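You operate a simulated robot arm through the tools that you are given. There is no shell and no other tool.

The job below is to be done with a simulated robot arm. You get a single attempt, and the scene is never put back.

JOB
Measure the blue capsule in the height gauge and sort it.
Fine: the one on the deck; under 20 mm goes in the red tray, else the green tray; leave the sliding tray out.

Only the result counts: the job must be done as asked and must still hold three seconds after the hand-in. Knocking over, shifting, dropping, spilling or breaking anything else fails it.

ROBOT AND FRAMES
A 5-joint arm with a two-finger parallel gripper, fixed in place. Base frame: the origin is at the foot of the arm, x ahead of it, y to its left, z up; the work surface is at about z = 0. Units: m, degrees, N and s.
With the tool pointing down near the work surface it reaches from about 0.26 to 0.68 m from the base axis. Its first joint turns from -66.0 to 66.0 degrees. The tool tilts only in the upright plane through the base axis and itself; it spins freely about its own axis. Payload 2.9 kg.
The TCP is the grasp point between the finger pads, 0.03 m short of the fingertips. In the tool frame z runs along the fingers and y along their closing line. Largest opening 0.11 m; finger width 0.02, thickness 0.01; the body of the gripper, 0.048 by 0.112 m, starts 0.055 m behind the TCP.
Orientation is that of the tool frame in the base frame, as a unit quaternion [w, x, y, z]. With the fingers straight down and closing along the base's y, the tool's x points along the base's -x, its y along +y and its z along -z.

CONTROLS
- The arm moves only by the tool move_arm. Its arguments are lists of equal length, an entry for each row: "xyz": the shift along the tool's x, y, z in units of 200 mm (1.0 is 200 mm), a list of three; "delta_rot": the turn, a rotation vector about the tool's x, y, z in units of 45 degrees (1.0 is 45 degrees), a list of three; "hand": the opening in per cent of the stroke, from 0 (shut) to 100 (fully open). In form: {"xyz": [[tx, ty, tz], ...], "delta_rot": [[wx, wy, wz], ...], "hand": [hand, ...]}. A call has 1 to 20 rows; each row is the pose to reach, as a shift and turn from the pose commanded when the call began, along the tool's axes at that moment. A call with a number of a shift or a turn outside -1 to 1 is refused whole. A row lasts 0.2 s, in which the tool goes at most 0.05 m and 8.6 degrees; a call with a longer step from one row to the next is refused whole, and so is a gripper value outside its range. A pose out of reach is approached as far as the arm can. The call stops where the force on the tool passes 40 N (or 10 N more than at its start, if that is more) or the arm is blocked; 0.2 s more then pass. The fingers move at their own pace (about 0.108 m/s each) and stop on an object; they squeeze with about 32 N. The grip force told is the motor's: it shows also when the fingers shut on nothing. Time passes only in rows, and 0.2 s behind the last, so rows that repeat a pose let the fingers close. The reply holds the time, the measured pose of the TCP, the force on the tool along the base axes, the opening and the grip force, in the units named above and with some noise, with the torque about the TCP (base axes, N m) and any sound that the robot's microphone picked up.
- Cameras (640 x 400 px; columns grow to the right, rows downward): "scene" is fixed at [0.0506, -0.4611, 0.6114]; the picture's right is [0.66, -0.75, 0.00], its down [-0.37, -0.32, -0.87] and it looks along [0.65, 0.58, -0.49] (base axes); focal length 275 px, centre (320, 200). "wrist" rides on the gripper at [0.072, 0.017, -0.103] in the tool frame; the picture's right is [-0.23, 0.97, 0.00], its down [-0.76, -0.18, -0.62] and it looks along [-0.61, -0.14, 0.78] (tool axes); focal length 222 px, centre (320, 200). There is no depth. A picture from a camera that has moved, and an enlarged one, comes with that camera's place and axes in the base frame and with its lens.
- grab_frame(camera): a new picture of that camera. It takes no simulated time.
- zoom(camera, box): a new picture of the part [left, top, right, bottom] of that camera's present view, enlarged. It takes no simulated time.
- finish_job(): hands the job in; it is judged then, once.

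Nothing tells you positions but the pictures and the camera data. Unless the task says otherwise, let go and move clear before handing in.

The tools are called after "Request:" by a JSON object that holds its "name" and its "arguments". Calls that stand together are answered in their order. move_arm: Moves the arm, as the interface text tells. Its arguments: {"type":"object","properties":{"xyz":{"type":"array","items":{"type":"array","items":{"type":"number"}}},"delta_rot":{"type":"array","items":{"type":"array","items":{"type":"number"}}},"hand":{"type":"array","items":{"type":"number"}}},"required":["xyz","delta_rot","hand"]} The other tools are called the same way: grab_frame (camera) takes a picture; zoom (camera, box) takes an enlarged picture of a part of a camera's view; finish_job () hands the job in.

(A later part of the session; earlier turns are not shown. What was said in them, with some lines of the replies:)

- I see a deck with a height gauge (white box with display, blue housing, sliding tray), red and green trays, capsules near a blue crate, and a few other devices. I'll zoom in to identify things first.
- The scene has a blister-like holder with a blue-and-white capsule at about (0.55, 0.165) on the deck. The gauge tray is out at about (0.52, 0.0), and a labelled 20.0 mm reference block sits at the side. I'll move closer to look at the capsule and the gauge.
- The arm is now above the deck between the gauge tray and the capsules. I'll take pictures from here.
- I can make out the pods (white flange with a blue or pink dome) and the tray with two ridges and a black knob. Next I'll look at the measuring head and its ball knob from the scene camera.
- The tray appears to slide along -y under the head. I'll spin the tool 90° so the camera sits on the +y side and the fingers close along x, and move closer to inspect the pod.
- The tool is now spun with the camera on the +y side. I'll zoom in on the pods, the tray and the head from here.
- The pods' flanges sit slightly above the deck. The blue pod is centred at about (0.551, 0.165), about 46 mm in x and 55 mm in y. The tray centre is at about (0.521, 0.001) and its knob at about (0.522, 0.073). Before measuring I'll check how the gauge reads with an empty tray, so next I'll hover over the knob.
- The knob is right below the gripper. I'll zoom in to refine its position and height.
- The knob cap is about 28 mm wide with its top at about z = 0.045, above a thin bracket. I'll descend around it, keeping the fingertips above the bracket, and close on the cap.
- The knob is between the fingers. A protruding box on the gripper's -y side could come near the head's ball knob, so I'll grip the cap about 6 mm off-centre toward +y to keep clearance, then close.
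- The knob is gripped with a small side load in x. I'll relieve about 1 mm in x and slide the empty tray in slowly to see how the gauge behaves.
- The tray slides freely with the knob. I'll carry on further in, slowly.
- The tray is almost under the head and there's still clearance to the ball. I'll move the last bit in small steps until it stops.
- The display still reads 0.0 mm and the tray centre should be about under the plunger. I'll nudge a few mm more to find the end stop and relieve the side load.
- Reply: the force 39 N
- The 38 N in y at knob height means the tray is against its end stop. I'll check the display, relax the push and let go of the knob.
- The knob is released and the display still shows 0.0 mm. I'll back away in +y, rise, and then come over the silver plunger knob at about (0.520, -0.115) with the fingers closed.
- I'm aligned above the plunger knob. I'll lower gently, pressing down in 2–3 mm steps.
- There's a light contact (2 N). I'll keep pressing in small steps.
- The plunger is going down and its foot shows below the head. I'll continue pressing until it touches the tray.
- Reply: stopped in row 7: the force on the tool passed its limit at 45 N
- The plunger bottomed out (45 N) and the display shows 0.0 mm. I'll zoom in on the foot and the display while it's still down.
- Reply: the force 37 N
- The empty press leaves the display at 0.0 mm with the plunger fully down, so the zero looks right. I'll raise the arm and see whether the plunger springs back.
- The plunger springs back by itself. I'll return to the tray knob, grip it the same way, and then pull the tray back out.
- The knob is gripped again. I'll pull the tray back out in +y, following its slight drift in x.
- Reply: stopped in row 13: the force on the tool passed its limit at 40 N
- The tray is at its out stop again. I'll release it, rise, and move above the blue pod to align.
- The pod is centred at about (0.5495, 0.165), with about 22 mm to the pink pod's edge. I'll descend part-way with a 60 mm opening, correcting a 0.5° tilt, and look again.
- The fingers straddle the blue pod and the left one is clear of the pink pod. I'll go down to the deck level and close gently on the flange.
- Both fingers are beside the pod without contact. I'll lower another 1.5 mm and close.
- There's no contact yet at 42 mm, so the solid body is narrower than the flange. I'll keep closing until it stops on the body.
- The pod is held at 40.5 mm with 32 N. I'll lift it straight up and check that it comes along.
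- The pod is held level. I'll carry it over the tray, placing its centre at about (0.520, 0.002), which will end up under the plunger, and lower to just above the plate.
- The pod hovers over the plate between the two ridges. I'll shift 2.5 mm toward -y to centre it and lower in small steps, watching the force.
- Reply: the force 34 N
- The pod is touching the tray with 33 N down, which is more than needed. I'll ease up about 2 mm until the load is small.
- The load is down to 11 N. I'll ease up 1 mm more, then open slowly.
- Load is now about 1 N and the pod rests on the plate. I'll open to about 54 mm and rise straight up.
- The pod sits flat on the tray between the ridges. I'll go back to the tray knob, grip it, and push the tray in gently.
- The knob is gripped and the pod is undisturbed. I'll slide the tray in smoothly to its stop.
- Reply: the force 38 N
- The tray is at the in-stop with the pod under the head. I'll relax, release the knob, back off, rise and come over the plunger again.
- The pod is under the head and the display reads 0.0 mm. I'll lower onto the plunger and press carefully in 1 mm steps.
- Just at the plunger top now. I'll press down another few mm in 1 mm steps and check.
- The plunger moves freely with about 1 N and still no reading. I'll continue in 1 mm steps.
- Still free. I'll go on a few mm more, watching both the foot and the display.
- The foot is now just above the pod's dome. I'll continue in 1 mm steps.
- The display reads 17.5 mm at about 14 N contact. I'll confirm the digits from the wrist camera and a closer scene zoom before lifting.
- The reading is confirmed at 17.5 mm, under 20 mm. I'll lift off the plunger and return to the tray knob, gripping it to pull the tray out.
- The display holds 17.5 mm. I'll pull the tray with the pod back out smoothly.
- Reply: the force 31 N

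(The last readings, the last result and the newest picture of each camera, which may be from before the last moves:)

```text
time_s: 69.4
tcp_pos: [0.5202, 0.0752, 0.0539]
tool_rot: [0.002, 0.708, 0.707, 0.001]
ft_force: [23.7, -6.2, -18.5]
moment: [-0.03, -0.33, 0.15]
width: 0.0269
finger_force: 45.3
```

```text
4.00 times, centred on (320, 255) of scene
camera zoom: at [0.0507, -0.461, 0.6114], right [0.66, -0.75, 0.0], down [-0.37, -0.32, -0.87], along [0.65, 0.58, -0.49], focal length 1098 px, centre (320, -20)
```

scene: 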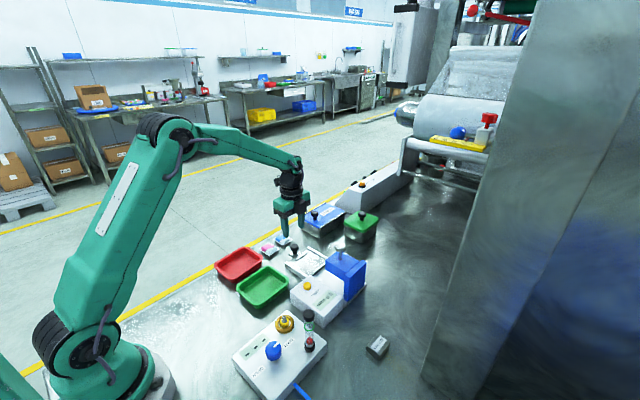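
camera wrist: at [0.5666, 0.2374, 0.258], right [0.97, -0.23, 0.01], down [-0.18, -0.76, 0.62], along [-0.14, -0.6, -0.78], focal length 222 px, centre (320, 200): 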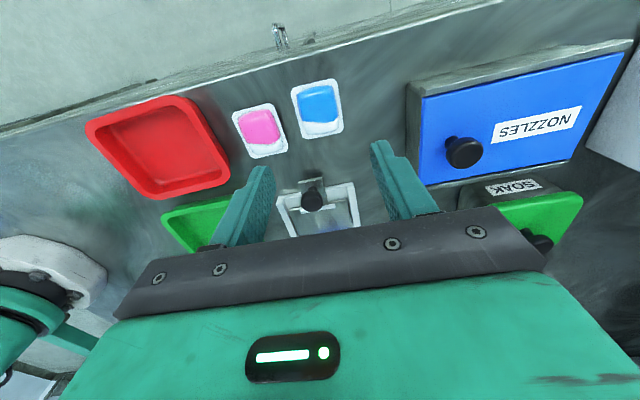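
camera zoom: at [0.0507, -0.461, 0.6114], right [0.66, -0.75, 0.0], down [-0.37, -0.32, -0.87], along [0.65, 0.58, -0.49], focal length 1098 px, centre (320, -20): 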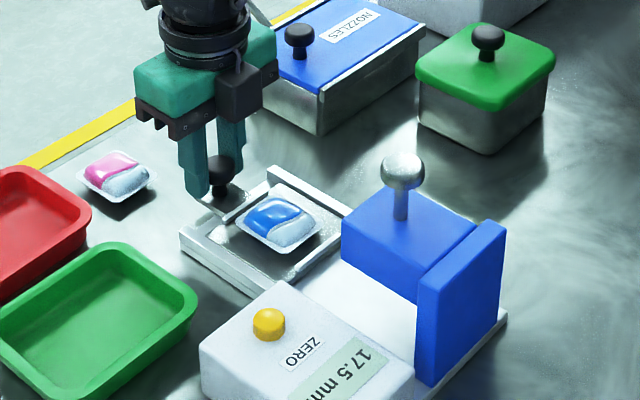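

The tray is out with the pod undisturbed. Before sorting I'll cross-check the height by touch: pod top with closed fingertips, then the tray plate. First I'll release the knob and come over the pod.

Request:
{"name": "move_arm", "arguments": {"xyz": [[0, 0.004, 0], [0, 0.004, 0], [0, 0.004, 0], [0, 0.004, -0.2], [0, 0.004, -0.4], [0, 0.004, -0.5], [-0.2, 0.004, -0.5], [-0.375, 0.004, -0.5], [-0.375, 0.004, -0.3], [-0.375, 0.004, -0.1], [-0.375, 0.004, -0.1]], "delta_rot": [[0, 0, 0], [0, 0, 0], [0, 0, 0], [0, 0, 0], [0, 0, 0], [0, 0, 0], [0, 0, 0], [0, 0, 0], [0, 0, 0], [0, 0, 0], [0, 0, 0]], "hand": [0, 45, 45, 45, 45, 0, 0, 0, 0, 0, 0]}}

Request:
{"name": "zoom", "arguments": {"camera": "wrist", "box": [220, 80, 420, 205]}}

Request:
{"name": "zoom", "arguments": {"camera": "scene", "box": [270, 210, 350, 280]}}

```text
time_s: 71.8
tcp_pos: [0.5193, 0.0005, 0.0742]
tool_rot: [0.0, 0.707, 0.708, 0.0]
ft_force: [0.5, -0.7, -0.4]
moment: [0.01, -0.04, 0.0]
width: 0.0001
finger_force: 32.1
```

```text
3.20 times, centred on (320, 142) of wrist
camera zoom: at [0.5361, 0.0732, 0.1788], right [0.97, -0.23, 0.0], down [-0.18, -0.76, 0.62], along [-0.14, -0.61, -0.78], focal length 711 px, centre (320, 384)
```

zoom: 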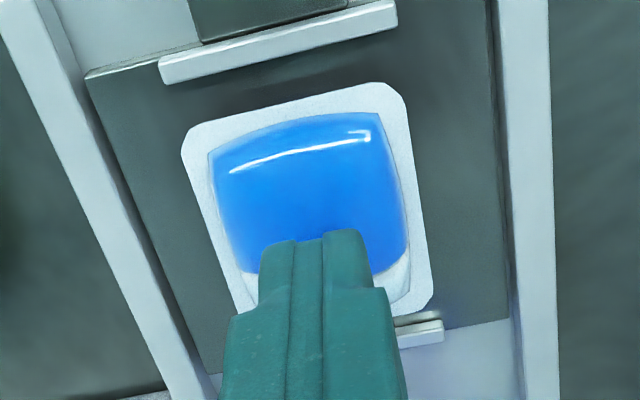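

```text
5.71 times, centred on (310, 245) of scene
camera zoom: at [0.0506, -0.4611, 0.6114], right [0.66, -0.75, 0.0], down [-0.37, -0.32, -0.87], along [0.65, 0.58, -0.49], focal length 1569 px, centre (377, -57)
```

zoom: 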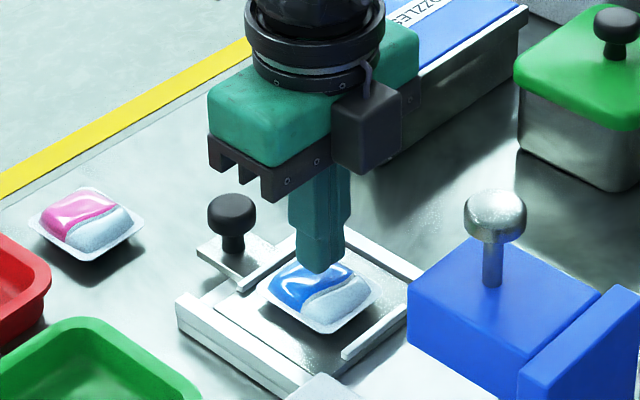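

The fingertips are about 12 mm above the pod. I'll lower in 1 mm steps to find the contact height.

Request:
{"name": "move_arm", "arguments": {"xyz": [[0, 0, 0.01], [0, 0, 0.02], [0, 0, 0.03], [0, 0, 0.035], [0, 0, 0.035]], "delta_rot": [[0, 0, 0], [0, 0, 0], [0, 0, 0], [0, 0, 0], [0, 0, 0]], "hand": [0, 0, 0, 0, 0]}}

```text
time_s: 73.0
tcp_pos: [0.5198, -0.0007, 0.0678]
tool_rot: [0.0, 0.707, 0.707, 0.0]
ft_force: [0.3, 1.0, 0.5]
moment: [0.01, -0.02, 0.0]
width: 0.0
finger_force: 32.1
```

There's no contact at TCP z ≈ 0.0675. I'll continue in 1 mm steps.

Request:
{"name": "move_arm", "arguments": {"xyz": [[0, 0, 0.005], [0, 0, 0.01], [0, 0, 0.01]], "delta_rot": [[0, 0, 0], [0, 0, 0], [0, 0, 0]], "hand": [0, 0, 0]}}

Request:
{"name": "move_arm", "arguments": {"xyz": [[0, 0, 0.005], [0, 0, 0.005]], "delta_rot": [[0, 0, 0], [0, 0, 0]], "hand": [0, 0]}}

```text
time_s: 73.8
tcp_pos: [0.5196, 0.0011, 0.066]
tool_rot: [-0.001, 0.707, 0.707, 0.0]
ft_force: [-0.9, -0.6, 0.3]
moment: [0.01, -0.03, 0.03]
width: 0.0
finger_force: 32.1
```

```text
time_s: 74.4
tcp_pos: [0.5189, 0.0003, 0.0662]
tool_rot: [0.0, 0.708, 0.707, 0.0]
ft_force: [-0.5, 0.8, 2.0]
moment: [0.01, 0.01, -0.02]
width: 0.0001
finger_force: 32.4
```

Commanded z is now about 0.0645 with a hint of force. One more millimetre.

Request:
{"name": "move_arm", "arguments": {"xyz": [[0, 0, 0.005], [0, 0, 0.005], [0, 0, 0.005]], "delta_rot": [[0, 0, 0], [0, 0, 0], [0, 0, 0]], "hand": [0, 0, 0]}}

```text
time_s: 75.2
tcp_pos: [0.5201, 0.0003, 0.0655]
tool_rot: [0.0, 0.707, 0.707, 0.001]
ft_force: [-3.0, -0.6, 16.3]
moment: [-0.06, 0.11, 0.02]
width: 0.0001
finger_force: 31.8
```

Contact with the pod top is at commanded z ≈ 0.0646. Next I'll rise, open to 55 mm, and lower around the pod to find where the fingertips touch the tray plate.

Request:
{"name": "move_arm", "arguments": {"xyz": [[0, 0, -0.05], [0, 0, -0.15], [0, 0, -0.15], [0, 0, -0.15], [0, 0, -0.05], [0, 0, 0.03], [0, 0, 0.0575], [0, 0, 0.0575]], "delta_rot": [[0, 0, 0], [0, 0, 0], [0, 0, 0], [0, 0, 0], [0, 0, 0], [0, 0, 0], [0, 0, 0], [0, 0, 0]], "hand": [0, 25, 50, 50, 50, 50, 50, 50]}}

Request:
{"name": "zoom", "arguments": {"camera": "wrist", "box": [220, 80, 420, 205]}}

```text
time_s: 77.0
tcp_pos: [0.5199, 0.0012, 0.0523]
tool_rot: [0.0, 0.707, 0.707, 0.001]
ft_force: [0.1, -0.2, -0.2]
moment: [-0.01, 0.02, 0.0]
width: 0.0547
finger_force: 0.1
```

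```text
3.20 times, centred on (320, 142) of wrist
camera zoom: at [0.536, 0.0737, 0.1558], right [0.97, -0.23, 0.0], down [-0.18, -0.76, 0.62], along [-0.14, -0.61, -0.78], focal length 711 px, centre (320, 384)
```

zoom: 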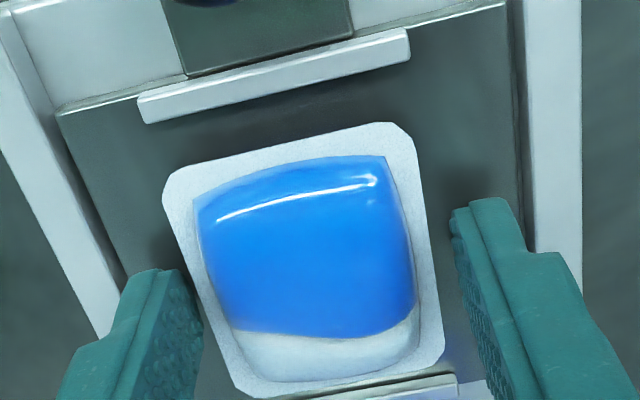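

The fingers straddle the pod over the plate at commanded z = 0.052. I'll step down to find plate contact.

Request:
{"name": "move_arm", "arguments": {"xyz": [[0, 0, 0.005], [0, 0, 0.01], [0, 0, 0.01]], "delta_rot": [[0, 0, 0], [0, 0, 0], [0, 0, 0]], "hand": [50, 50, 50]}}

Request:
{"name": "move_arm", "arguments": {"xyz": [[0, 0, 0.005], [0, 0, 0.005], [0, 0, 0.005]], "delta_rot": [[0, 0, 0], [0, 0, 0], [0, 0, 0]], "hand": [50, 50, 50]}}

Request:
{"name": "move_arm", "arguments": {"xyz": [[0, 0, 0.005], [0, 0, 0.005], [0, 0, 0.005]], "delta_rot": [[0, 0, 0], [0, 0, 0], [0, 0, 0]], "hand": [50, 50, 50]}}

```text
time_s: 77.8
tcp_pos: [0.5195, 0.0016, 0.0499]
tool_rot: [0.0, 0.707, 0.707, 0.0]
ft_force: [0.3, -0.2, -0.8]
moment: [0.0, 0.03, 0.02]
width: 0.0549
finger_force: 0.1
```

```text
time_s: 78.6
tcp_pos: [0.5214, 0.0013, 0.05]
tool_rot: [0.0, 0.706, 0.708, 0.001]
ft_force: [0.1, -0.4, 0.9]
moment: [-0.03, 0.01, 0.0]
width: 0.0549
finger_force: 0.0
```

```text
time_s: 79.4
tcp_pos: [0.5205, 0.0011, 0.0485]
tool_rot: [0.0, 0.707, 0.707, 0.0]
ft_force: [0.4, 0.6, -0.1]
moment: [0.01, -0.01, -0.02]
width: 0.0551
finger_force: 0.0
```

No contact at commanded 0.048. The next steps decide: contact near 0.047 would mean about 17.5 mm.

Request:
{"name": "move_arm", "arguments": {"xyz": [[0, 0, 0.005], [0, 0, 0.005], [0, 0, 0.005]], "delta_rot": [[0, 0, 0], [0, 0, 0], [0, 0, 0]], "hand": [50, 50, 50]}}

Request:
{"name": "move_arm", "arguments": {"xyz": [[0, 0, 0.005], [0, 0, 0.005], [0, 0, 0.005]], "delta_rot": [[0, 0, 0], [0, 0, 0], [0, 0, 0]], "hand": [50, 50, 50]}}

```text
time_s: 80.2
tcp_pos: [0.5205, 0.0013, 0.0463]
tool_rot: [0.0, 0.708, 0.707, 0.0]
ft_force: [-1.4, 0.3, 6.4]
moment: [0.0, 0.19, 0.02]
width: 0.0549
finger_force: 0.3
```

```text
time_s: 81.0
tcp_pos: [0.5198, 0.0003, 0.0478]
tool_rot: [0.002, 0.707, 0.707, 0.001]
ft_force: [-2.6, 0.5, 26.8]
moment: [0.0, 0.93, -0.01]
width: 0.0562
finger_force: 1.6
```

The left finger touched first (moment shows contact on the -x side), possibly on the rail. I'll rise slightly, narrow the opening to 50 mm to stay clear of the rails, and repeat.

Request:
{"name": "move_arm", "arguments": {"xyz": [[0, 0, -0.02], [0, 0.0025, -0.02], [0, 0.0025, -0.02], [0, 0.0025, -0.01], [0, 0.0025, -0.005], [0, 0.0025, -0.005]], "delta_rot": [[0, 0, 0], [0, 0, 0], [0, 0, 0], [0, 0, 0], [0, 0, 0], [0, 0, 0]], "hand": [50, 45.5, 45.5, 45.5, 45.5, 45.5]}}

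Request:
{"name": "zoom", "arguments": {"camera": "wrist", "box": [220, 80, 420, 225]}}

Request:
{"name": "move_arm", "arguments": {"xyz": [[0, 0, 0.005], [0, 0, 0.005], [0, 0, 0.005]], "delta_rot": [[0, 0, 0], [0, 0, 0], [0, 0, 0]], "hand": [45.5, 45.5, 45.5]}}

```text
time_s: 82.4
tcp_pos: [0.5189, 0.0008, 0.0485]
tool_rot: [0.0, 0.707, 0.707, 0.001]
ft_force: [-5.6, -1.1, 12.6]
moment: [-0.03, 0.18, 0.01]
width: 0.0491
finger_force: 0.0
```

```text
2.76 times, centred on (320, 152) of wrist
camera zoom: at [0.5363, 0.0734, 0.1516], right [0.97, -0.23, 0.0], down [-0.18, -0.76, 0.62], along [-0.14, -0.61, -0.78], focal length 613 px, centre (320, 331)
```

zoom: 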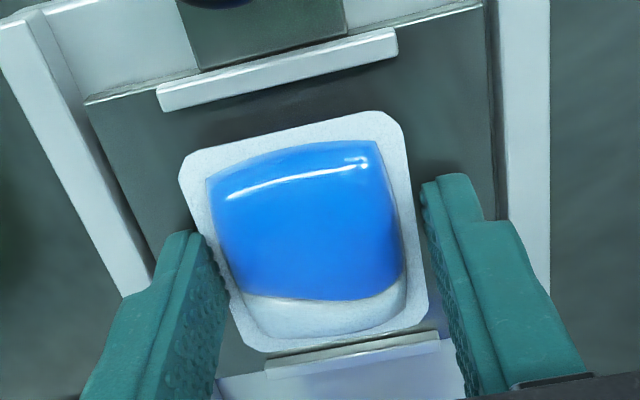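

```text
time_s: 83.2
tcp_pos: [0.521, -0.0001, 0.0482]
tool_rot: [0.0, 0.708, 0.707, 0.001]
ft_force: [-3.3, -3.2, 30.3]
moment: [-0.1, 0.98, 0.08]
width: 0.0518
finger_force: 1.0
```

The fingertips reach the plate at commanded z ≈ 0.0475, against 0.0646 on the pod top. That's about 17 mm and supports the 17.5 mm reading. I'll rise 2 mm to unload, centre on the pod and close on it.

Request:
{"name": "move_arm", "arguments": {"xyz": [[0, 0, -0.01], [0, -0.006, -0.0125], [0, -0.006, -0.0125], [0, -0.006, -0.0125]], "delta_rot": [[0, 0, 0], [0, 0, 0], [0, 0, 0], [0, 0, 0]], "hand": [45.5, 47, 47, 47]}}

Request:
{"name": "zoom", "arguments": {"camera": "wrist", "box": [220, 80, 420, 225]}}

Request:
{"name": "zoom", "arguments": {"camera": "scene", "box": [280, 225, 340, 275]}}

```text
time_s: 84.2
tcp_pos: [0.5193, -0.0008, 0.049]
tool_rot: [-0.001, 0.707, 0.707, -0.002]
ft_force: [-3.1, -1.6, 7.9]
moment: [-0.01, -0.17, -0.09]
width: 0.0506
finger_force: 0.1
```

```text
2.76 times, centred on (320, 152) of wrist
camera zoom: at [0.5345, 0.0737, 0.1516], right [0.97, -0.23, 0.0], down [-0.18, -0.76, 0.62], along [-0.14, -0.61, -0.78], focal length 613 px, centre (320, 331)
```

zoom: 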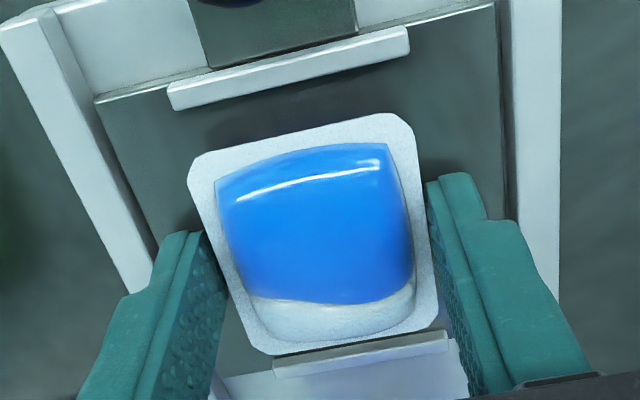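

```text
8.00 times, centred on (310, 250) of scene
camera zoom: at [0.0505, -0.4611, 0.6114], right [0.66, -0.75, 0.0], down [-0.37, -0.32, -0.87], along [0.65, 0.58, -0.49], focal length 2197 px, centre (400, -200)
```

zoom: 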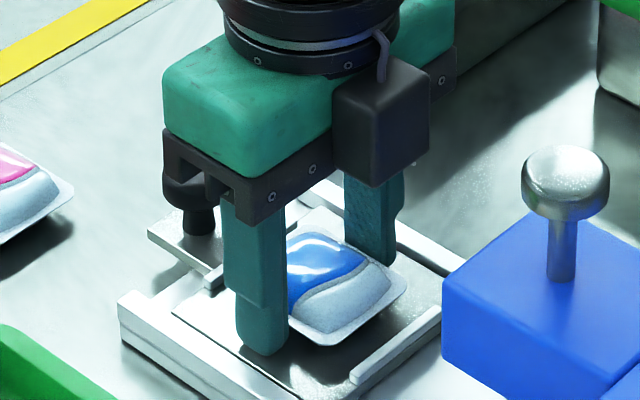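

There's still 8 N on the right finger. I'll rise another 1.5 mm and check that it goes to zero before closing.

Request:
{"name": "move_arm", "arguments": {"xyz": [[0, 0, -0.0075], [0, 0, -0.0075], [0, 0, -0.0075]], "delta_rot": [[0, 0, 0], [0, 0, 0], [0, 0, 0]], "hand": [47, 47, 47]}}

Request:
{"name": "zoom", "arguments": {"camera": "wrist", "box": [220, 80, 420, 225]}}

```text
time_s: 85.0
tcp_pos: [0.5189, 0.0012, 0.0506]
tool_rot: [0.001, 0.707, 0.707, 0.001]
ft_force: [-0.6, 0.9, -0.1]
moment: [0.03, -0.01, -0.01]
width: 0.0518
finger_force: 0.0
```

```text
2.76 times, centred on (320, 152) of wrist
camera zoom: at [0.5352, 0.0737, 0.1538], right [0.97, -0.23, 0.0], down [-0.18, -0.76, 0.62], along [-0.14, -0.61, -0.78], focal length 613 px, centre (320, 331)
```

zoom: 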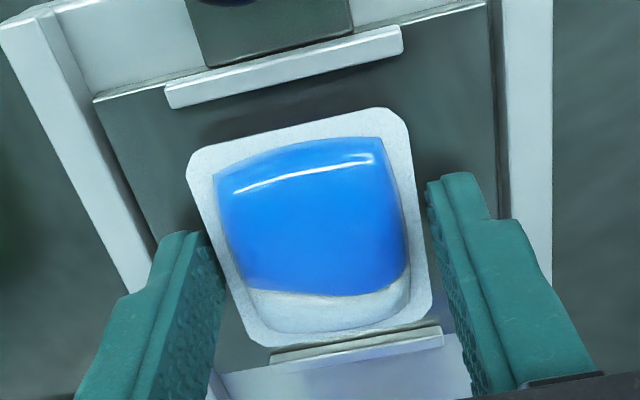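

The load is gone, so the fingertips are just above the plate. I'll close on the pod here and lift it.

Request:
{"name": "move_arm", "arguments": {"xyz": [[0, 0, 0.002], [0, 0, 0.002], [0, 0, 0.002], [0, 0, 0.002], [0, 0, 0.002], [0, 0, 0.002]], "delta_rot": [[0, 0, 0], [0, 0, 0], [0, 0, 0], [0, 0, 0], [0, 0, 0], [0, 0, 0]], "hand": [44, 41, 38, 34, 28, 28]}}

Request:
{"name": "zoom", "arguments": {"camera": "wrist", "box": [220, 80, 420, 225]}}

```text
time_s: 86.4
tcp_pos: [0.519, 0.0001, 0.0502]
tool_rot: [0.0, 0.707, 0.707, -0.001]
ft_force: [-1.0, 0.1, 0.2]
moment: [0.03, 0.0, 0.01]
width: 0.0408
finger_force: 31.5
```

```text
2.76 times, centred on (320, 152) of wrist
camera zoom: at [0.5352, 0.0737, 0.1535], right [0.97, -0.23, 0.0], down [-0.18, -0.76, 0.62], along [-0.14, -0.61, -0.78], focal length 613 px, centre (320, 331)
```

zoom: 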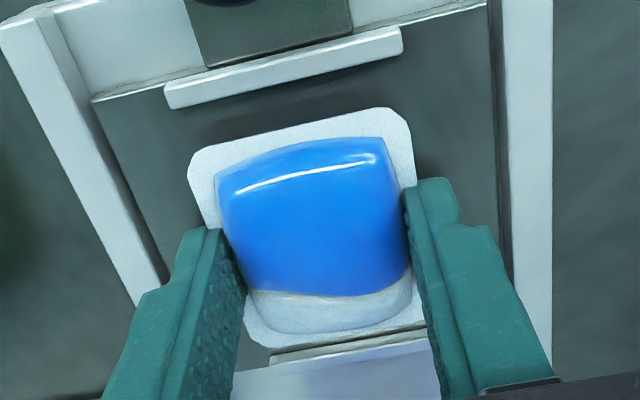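

The pod is gripped again. I'll lift it and carry it toward the red tray at about (0.358, 0.147), staying high.

Request:
{"name": "move_arm", "arguments": {"xyz": [[0, 0, -0.05], [0, 0, -0.2], [0, 0, -0.4], [0, 0, -0.55], [0.08, -0.09, -0.55], [0.2, -0.22, -0.55], [0.33, -0.36, -0.55], [0.46, -0.5, -0.55], [0.59, -0.64, -0.55], [0.69, -0.75, -0.55], [0.735, -0.805, -0.55], [0.735, -0.805, -0.55]], "delta_rot": [[0, 0, 0], [0, 0, 0], [0, 0, 0], [0, 0, 0], [0, 0, 0], [0, 0, 0], [0, 0, 0], [0, 0, 0], [0, 0, 0], [0, 0, 0], [0, 0, 0], [0, 0, 0]], "hand": [28, 28, 28, 28, 28, 28, 28, 28, 28, 28, 28, 28]}}

Request:
{"name": "grab_frame", "arguments": {"camera": "wrist"}}

Request:
{"name": "grab_frame", "arguments": {"camera": "scene"}}

```text
time_s: 89.0
tcp_pos: [0.3582, 0.1474, 0.1596]
tool_rot: [0.001, 0.707, 0.707, 0.001]
ft_force: [0.1, -0.5, -0.3]
moment: [0.0, 0.0, -0.02]
width: 0.0408
finger_force: 32.4
```

```text
taken
camera wrist: at [0.3737, 0.2205, 0.2638], right [0.97, -0.23, 0.0], down [-0.18, -0.76, 0.62], along [-0.14, -0.61, -0.78], focal length 222 px, centre (320, 200)
```

wrist: 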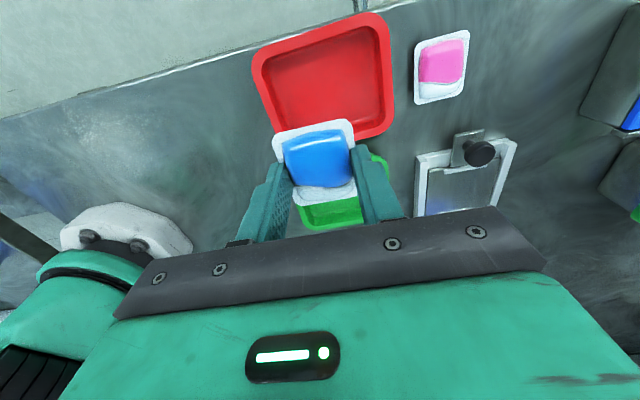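

```text
taken
```

scene: 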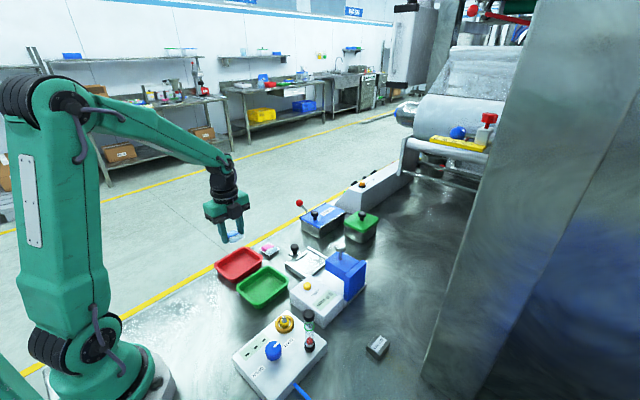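

Refining from this view, the red tray is centred at about (0.368, 0.162). I'll shift over it and lower part-way, then check.

Request:
{"name": "move_arm", "arguments": {"xyz": [[0.04, 0.025, 0], [0.075, 0.05, 0], [0.075, 0.05, 0.15], [0.075, 0.05, 0.28], [0.075, 0.05, 0.3], [0.075, 0.05, 0.3]], "delta_rot": [[0, 0, 0], [0, 0, 0], [0, 0, 0], [0, 0, 0], [0, 0, 0], [0, 0, 0]], "hand": [28, 28, 28, 28, 28, 28]}}

Request:
{"name": "grab_frame", "arguments": {"camera": "wrist"}}

Request:
{"name": "zoom", "arguments": {"camera": "scene", "box": [190, 190, 310, 310]}}

```text
time_s: 90.4
tcp_pos: [0.3671, 0.1623, 0.1014]
tool_rot: [0.0, 0.707, 0.707, 0.0]
ft_force: [0.5, 0.1, -0.2]
moment: [0.0, -0.01, -0.03]
width: 0.0406
finger_force: 31.9
```

```text
taken
camera wrist: at [0.3837, 0.2355, 0.2039], right [0.97, -0.23, 0.0], down [-0.18, -0.76, 0.62], along [-0.14, -0.61, -0.78], focal length 222 px, centre (320, 200)
```

wrist: 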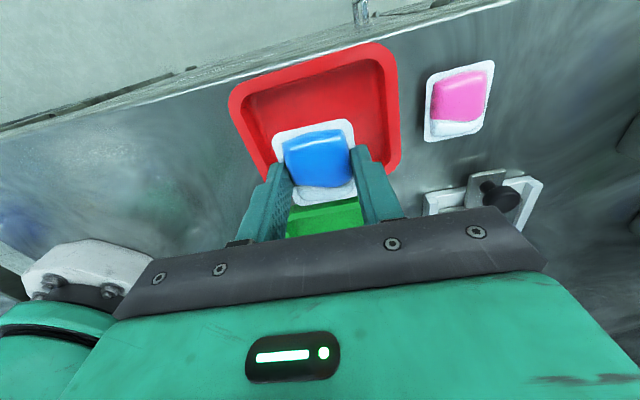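

```text
3.33 times, centred on (250, 250) of scene
camera zoom: at [0.0506, -0.4611, 0.6114], right [0.66, -0.75, 0.0], down [-0.37, -0.32, -0.87], along [0.65, 0.58, -0.49], focal length 915 px, centre (553, 33)
```

zoom: 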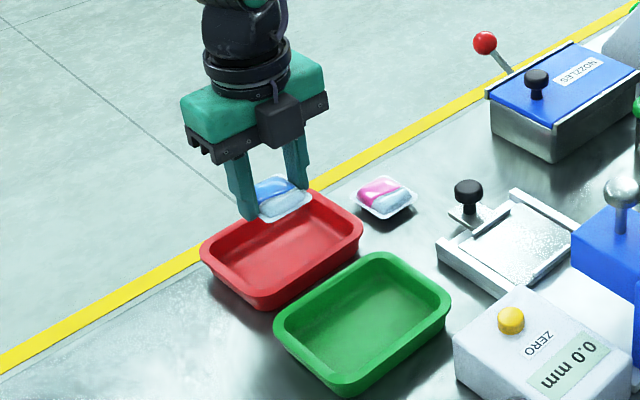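

The pod is inside the red tray's outline. I'll shift 5 mm toward +y to centre it and lower slowly into the tray.

Request:
{"name": "move_arm", "arguments": {"xyz": [[0.025, 0.01, 0], [0.025, 0.01, 0.1], [0.025, 0.01, 0.2], [0.025, 0.01, 0.26], [0.025, 0.01, 0.275], [0.025, 0.01, 0.275]], "delta_rot": [[0, 0, 0], [0, 0, 0], [0, 0, 0], [0, 0, 0], [0, 0, 0], [0, 0, 0]], "hand": [28, 28, 28, 28, 28, 28]}}

Request:
{"name": "grab_frame", "arguments": {"camera": "wrist"}}

Request:
{"name": "zoom", "arguments": {"camera": "scene", "box": [200, 210, 290, 300]}}

```text
time_s: 91.8
tcp_pos: [0.3699, 0.1678, 0.045]
tool_rot: [0.0, 0.707, 0.707, -0.001]
ft_force: [0.0, -0.2, -0.6]
moment: [0.0, 0.01, -0.06]
width: 0.0407
finger_force: 32.1
```

```text
taken
camera wrist: at [0.3864, 0.241, 0.1485], right [0.97, -0.23, 0.0], down [-0.18, -0.76, 0.62], along [-0.14, -0.61, -0.78], focal length 222 px, centre (320, 200)
```

wrist: 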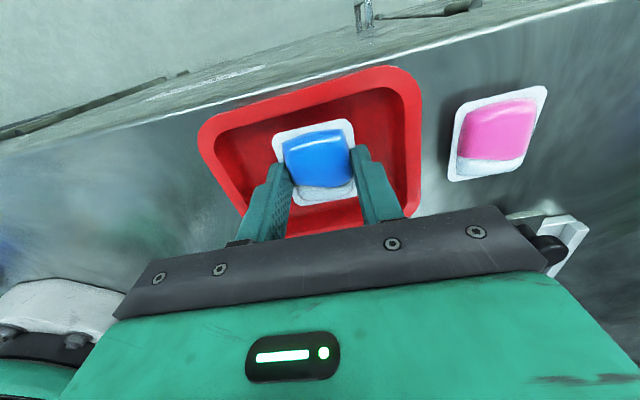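

```text
4.44 times, centred on (245, 255) of scene
camera zoom: at [0.0506, -0.4611, 0.6114], right [0.66, -0.75, 0.0], down [-0.37, -0.32, -0.87], along [0.65, 0.58, -0.49], focal length 1220 px, centre (653, -44)
```

zoom: 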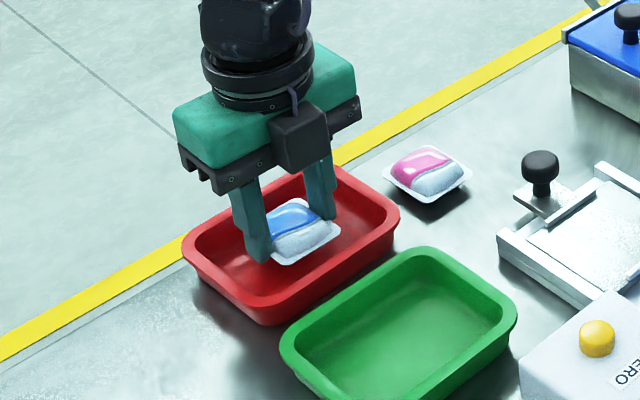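

The pod is inside the tray and centred. I'll lower the last millimetres with force checks.

Request:
{"name": "move_arm", "arguments": {"xyz": [[0, 0, 0.01], [0, 0, 0.02], [0, 0, 0.025], [0, 0, 0.025]], "delta_rot": [[0, 0, 0], [0, 0, 0], [0, 0, 0], [0, 0, 0]], "hand": [28, 28, 28, 28]}}

Request:
{"name": "move_arm", "arguments": {"xyz": [[0, 0, 0.005], [0, 0, 0.0075], [0, 0, 0.0075]], "delta_rot": [[0, 0, 0], [0, 0, 0], [0, 0, 0]], "hand": [28, 28, 28]}}

```text
time_s: 92.8
tcp_pos: [0.3704, 0.1683, 0.04]
tool_rot: [0.001, 0.707, 0.707, -0.001]
ft_force: [-0.1, -0.1, -0.8]
moment: [0.02, 0.0, 0.01]
width: 0.041
finger_force: 31.9
```

```text
time_s: 93.6
tcp_pos: [0.3699, 0.1677, 0.0388]
tool_rot: [0.0, 0.707, 0.707, 0.0]
ft_force: [-0.2, -0.3, -0.2]
moment: [0.01, 0.0, 0.01]
width: 0.0409
finger_force: 32.0
```

Still no contact at about 0.038. I'll keep stepping down.

Request:
{"name": "move_arm", "arguments": {"xyz": [[0, 0, 0.005], [0, 0, 0.005], [0, 0, 0.005]], "delta_rot": [[0, 0, 0], [0, 0, 0], [0, 0, 0]], "hand": [28, 28, 28]}}

Request:
{"name": "move_arm", "arguments": {"xyz": [[0, 0, 0.004], [0, 0, 0.004], [0, 0, 0.004]], "delta_rot": [[0, 0, 0], [0, 0, 0], [0, 0, 0]], "hand": [28, 28, 28]}}

```text
time_s: 94.4
tcp_pos: [0.3705, 0.1671, 0.0383]
tool_rot: [0.0, 0.707, 0.707, 0.0]
ft_force: [0.6, 0.4, 0.6]
moment: [-0.03, -0.02, -0.02]
width: 0.0409
finger_force: 31.9
```

```text
time_s: 95.2
tcp_pos: [0.3701, 0.1671, 0.0369]
tool_rot: [0.0, 0.707, 0.707, 0.0]
ft_force: [0.7, -0.3, -0.2]
moment: [0.05, 0.03, -0.02]
width: 0.041
finger_force: 32.0
```

No contact yet at about 0.036. I'll continue in sub-millimetre steps.

Request:
{"name": "move_arm", "arguments": {"xyz": [[0, 0, 0.004], [0, 0, 0.004], [0, 0, 0.004]], "delta_rot": [[0, 0, 0], [0, 0, 0], [0, 0, 0]], "hand": [28, 28, 28]}}

Request:
{"name": "move_arm", "arguments": {"xyz": [[0, 0, 0.004], [0, 0, 0.004], [0, 0, 0.004]], "delta_rot": [[0, 0, 0], [0, 0, 0], [0, 0, 0]], "hand": [28, 28, 28]}}

```text
time_s: 96.0
tcp_pos: [0.37, 0.1674, 0.0369]
tool_rot: [0.001, 0.707, 0.707, 0.0]
ft_force: [0.7, -0.2, -0.4]
moment: [-0.03, 0.0, 0.02]
width: 0.0406
finger_force: 31.9
```

```text
time_s: 96.8
tcp_pos: [0.3706, 0.1681, 0.0352]
tool_rot: [0.0, 0.707, 0.708, 0.0]
ft_force: [-4.0, -3.4, 12.3]
moment: [-0.1, 0.1, -0.03]
width: 0.0408
finger_force: 31.8
```

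The pod has touched the tray floor (12 N). I'll ease up half a millimetre, open, and rise.

Request:
{"name": "move_arm", "arguments": {"xyz": [[0, 0, -0.003], [0, 0, -0.003], [0, 0, -0.003], [0, 0, -0.003], [0, 0, -0.03], [0, 0, -0.1], [0, 0, -0.25], [0, 0, -0.45], [0, 0, -0.55], [0, 0, -0.55]], "delta_rot": [[0, 0, 0], [0, 0, 0], [0, 0, 0], [0, 0, 0], [0, 0, 0], [0, 0, 0], [0, 0, 0], [0, 0, 0], [0, 0, 0], [0, 0, 0]], "hand": [28, 40, 48, 48, 48, 48, 48, 48, 48, 48]}}

Request:
{"name": "grab_frame", "arguments": {"camera": "wrist"}}

Request:
{"name": "zoom", "arguments": {"camera": "scene", "box": [200, 210, 380, 330]}}

```text
time_s: 99.0
tcp_pos: [0.3698, 0.1679, 0.1458]
tool_rot: [-0.001, 0.708, 0.707, 0.0]
ft_force: [0.6, 0.3, 0.2]
moment: [-0.02, -0.03, 0.0]
width: 0.053
finger_force: 0.1
```

```text
taken
camera wrist: at [0.3863, 0.241, 0.2496], right [0.97, -0.23, 0.0], down [-0.18, -0.76, 0.62], along [-0.14, -0.61, -0.78], focal length 222 px, centre (320, 200)
```

wrist: 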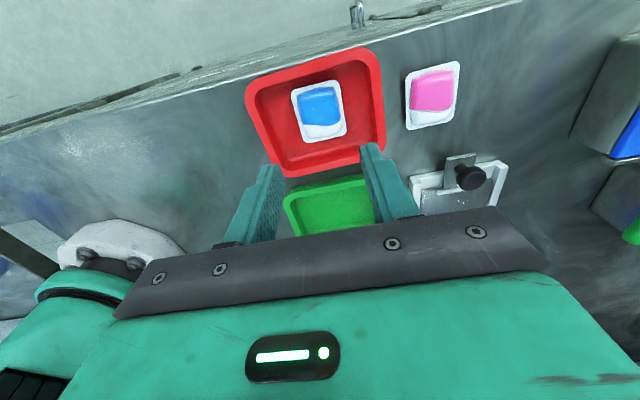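

```text
3.33 times, centred on (290, 270) of scene
camera zoom: at [0.0506, -0.4611, 0.6114], right [0.66, -0.75, 0.0], down [-0.37, -0.32, -0.87], along [0.65, 0.58, -0.49], focal length 915 px, centre (420, -33)
```

zoom: 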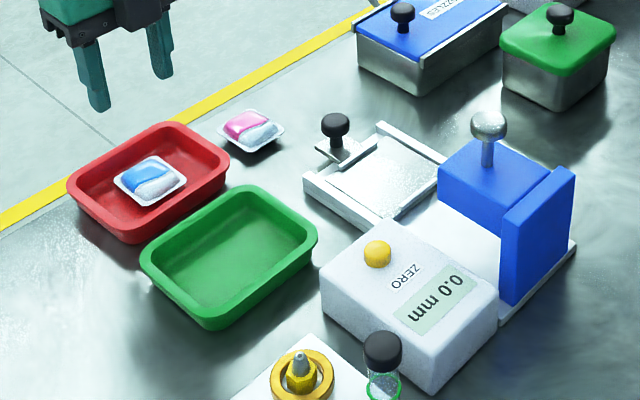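

The blue pod is lying in the red tray, everything else looks untouched and the gauge tray is out. For certainty I'll do one clean check: touch the now-empty plate centre with closed fingertips and compare with the pod-top contact height (0.0646).

Request:
{"name": "move_arm", "arguments": {"xyz": [[-0.1, 0.09, 0], [-0.24, 0.21, 0], [-0.38, 0.34, 0], [-0.52, 0.46, 0], [-0.66, 0.59, 0], [-0.78, 0.7, 0], [-0.84, 0.75, 0], [-0.84, 0.75, 0.2], [-0.84, 0.75, 0.4], [-0.84, 0.75, 0.4635], [-0.84, 0.75, 0.4635]], "delta_rot": [[0, 0, 0], [0, 0, 0], [0, 0, 0], [0, 0, 0], [0, 0, 0], [0, 0, 0], [0, 0, 0], [0, 0, 0], [0, 0, 0], [0, 0, 0], [0, 0, 0]], "hand": [0, 0, 0, 0, 0, 0, 0, 0, 0, 0, 0]}}

Request:
{"name": "zoom", "arguments": {"camera": "scene", "box": [270, 210, 350, 280]}}

Request:
{"name": "move_arm", "arguments": {"xyz": [[0, 0, 0.005], [0, 0, 0.01], [0, 0, 0.015], [0, 0, 0.015]], "delta_rot": [[0, 0, 0], [0, 0, 0], [0, 0, 0], [0, 0, 0]], "hand": [0, 0, 0, 0]}}

```text
time_s: 101.4
tcp_pos: [0.5192, -0.001, 0.0528]
tool_rot: [0.0, 0.707, 0.707, 0.0]
ft_force: [-0.7, -0.1, -0.1]
moment: [0.01, 0.0, 0.02]
width: 0.0001
finger_force: 31.9
```

```text
5.71 times, centred on (310, 245) of scene
camera zoom: at [0.0506, -0.4611, 0.6114], right [0.66, -0.75, 0.0], down [-0.37, -0.32, -0.87], along [0.65, 0.58, -0.49], focal length 1569 px, centre (377, -57)
```

zoom: 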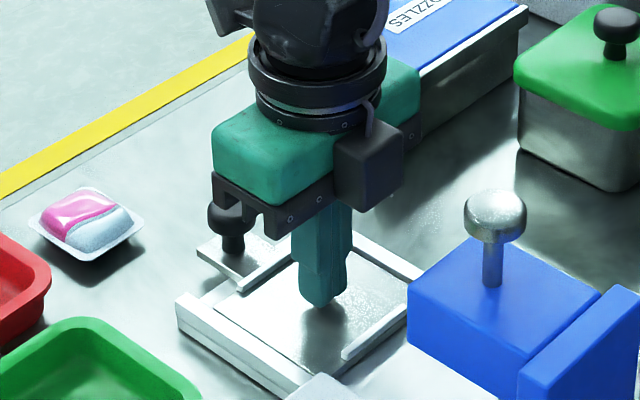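

```text
time_s: 102.4
tcp_pos: [0.5196, -0.0003, 0.0489]
tool_rot: [0.0, 0.707, 0.708, 0.0]
ft_force: [-0.3, -0.1, 0.1]
moment: [-0.02, 0.03, 0.0]
width: 0.0
finger_force: 31.8
```

No contact at commanded 0.049. I'll step down 1 mm at a time.

Request:
{"name": "move_arm", "arguments": {"xyz": [[0, 0, 0.005], [0, 0, 0.005], [0, 0, 0.005]], "delta_rot": [[0, 0, 0], [0, 0, 0], [0, 0, 0]], "hand": [0, 0, 0]}}

Request:
{"name": "move_arm", "arguments": {"xyz": [[0, 0, 0.005], [0, 0, 0.005], [0, 0, 0.005]], "delta_rot": [[0, 0, 0], [0, 0, 0], [0, 0, 0]], "hand": [0, 0, 0]}}

Request:
{"name": "move_arm", "arguments": {"xyz": [[0, 0, 0.005], [0, 0, 0.005], [0, 0, 0.005]], "delta_rot": [[0, 0, 0], [0, 0, 0], [0, 0, 0]], "hand": [0, 0, 0]}}

```text
time_s: 103.2
tcp_pos: [0.52, -0.0005, 0.0486]
tool_rot: [0.0, 0.707, 0.707, 0.001]
ft_force: [0.4, 0.7, 1.4]
moment: [0.01, 0.0, 0.0]
width: 0.0001
finger_force: 31.9
```

```text
time_s: 104.0
tcp_pos: [0.5206, -0.0004, 0.0473]
tool_rot: [-0.001, 0.707, 0.708, 0.001]
ft_force: [-5.2, -0.4, 10.8]
moment: [-0.02, 0.15, -0.01]
width: 0.0
finger_force: 31.6
```

```text
time_s: 104.9
tcp_pos: [0.5202, -0.0007, 0.0491]
tool_rot: [0.0, 0.708, 0.707, -0.001]
ft_force: [-1.3, 0.6, 3.8]
moment: [-0.01, 0.08, 0.01]
width: 0.0
finger_force: 32.2
stopped in row 3: the force on the tool passed its limit at 41 N (the readings are from after the stop); the commanded pose is now the measured one
```

Plate contact is at about 0.0475 against 0.0644 on the pod, so about 17 mm. That agrees with the gauge's 17.5 mm and red is correct. I'll rise clear and take a final look.

Request:
{"name": "move_arm", "arguments": {"xyz": [[0, 0, -0.05], [0, 0, -0.2], [0, 0, -0.4], [0, 0, -0.6], [0, 0, -0.8], [0, 0, -1.0], [0, -0.2, -1.0], [0, -0.4, -1.0], [0, -0.4, -1.0]], "delta_rot": [[0, 0, 0], [0, 0, 0], [0, 0, 0], [0, 0, 0], [0, 0, 0], [0, 0, 0], [0, 0, 0], [0, 0, 0], [0, 0, 0]], "hand": [0, 0, 0, 20, 40, 40, 40, 40, 40]}}

Request:
{"name": "grab_frame", "arguments": {"camera": "scene"}}

Request:
{"name": "zoom", "arguments": {"camera": "scene", "box": [200, 200, 400, 330]}}

Request:
{"name": "grab_frame", "arguments": {"camera": "wrist"}}

```text
time_s: 106.9
tcp_pos: [0.4412, 0.0004, 0.2483]
tool_rot: [0.0, 0.707, 0.707, 0.0]
ft_force: [0.1, 0.4, 0.2]
moment: [0.0, -0.02, 0.01]
width: 0.0439
finger_force: 0.0
```

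```text
taken
```

scene: 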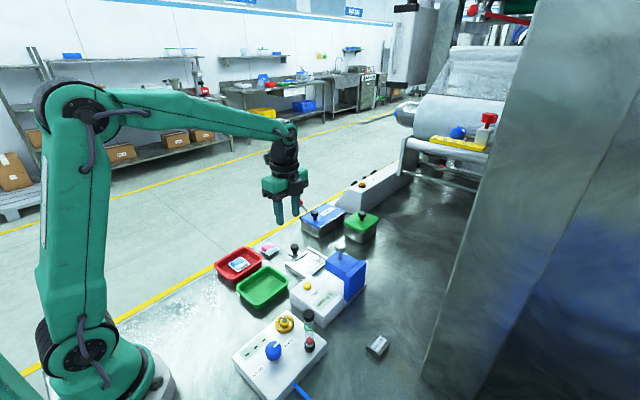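

```text
3.08 times, centred on (300, 265) of scene
camera zoom: at [0.0506, -0.4611, 0.6114], right [0.66, -0.75, 0.0], down [-0.37, -0.32, -0.87], along [0.65, 0.58, -0.49], focal length 845 px, centre (382, 0)
```

zoom: 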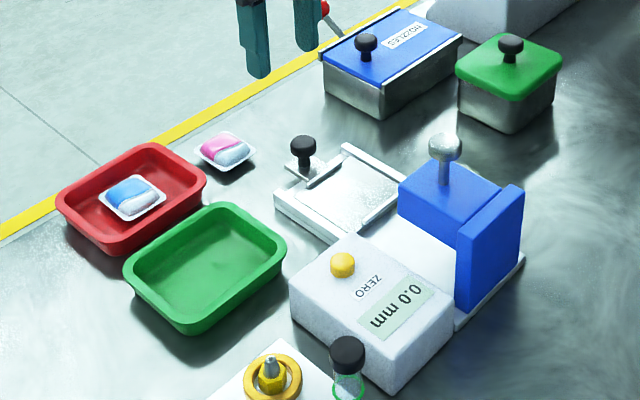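

```text
taken
camera wrist: at [0.4567, 0.0721, 0.3513], right [0.97, -0.23, 0.0], down [-0.18, -0.76, 0.62], along [-0.14, -0.61, -0.78], focal length 222 px, centre (320, 200)
```

wrist: 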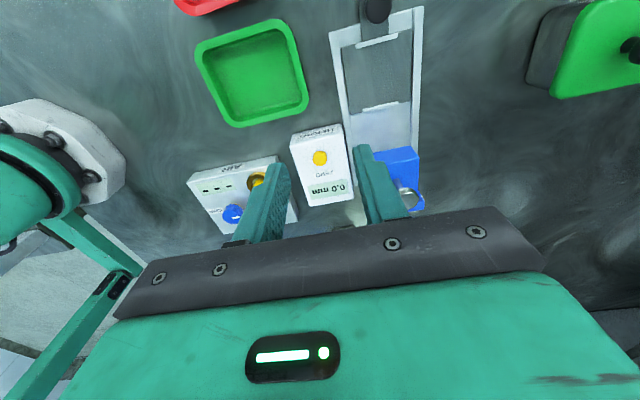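

The blue pod rests flat in the red tray and the sliding tray is fully out. The pink pod, the block and the other devices look unmoved, and the gripper is clear. I'm handing the job in.

Request:
{"name": "finish_job", "arguments": {}}

```text
The job is handed in.
```

The blue capsule from the deck measured 17.5 mm in the height gauge, which is under 20 mm, so I put it in the red tray.

- **Check on the reading:** I couldn't confirm the gauge's zero. The empty press also showed 0.0 mm, but the plunger seems to stop a few millimetres above the plate. Instead, I touched the capsule top and then the bare plate with the fingertips. That gave about 17 mm, which agrees with the gauge and is well below 20 mm.
- **How it was left:** The sliding tray is fully out, the capsule lies flat in the red tray, and the gripper is open and clear. In the last pictures the pink capsule, the 20.0 mm block and the other devices had not moved.
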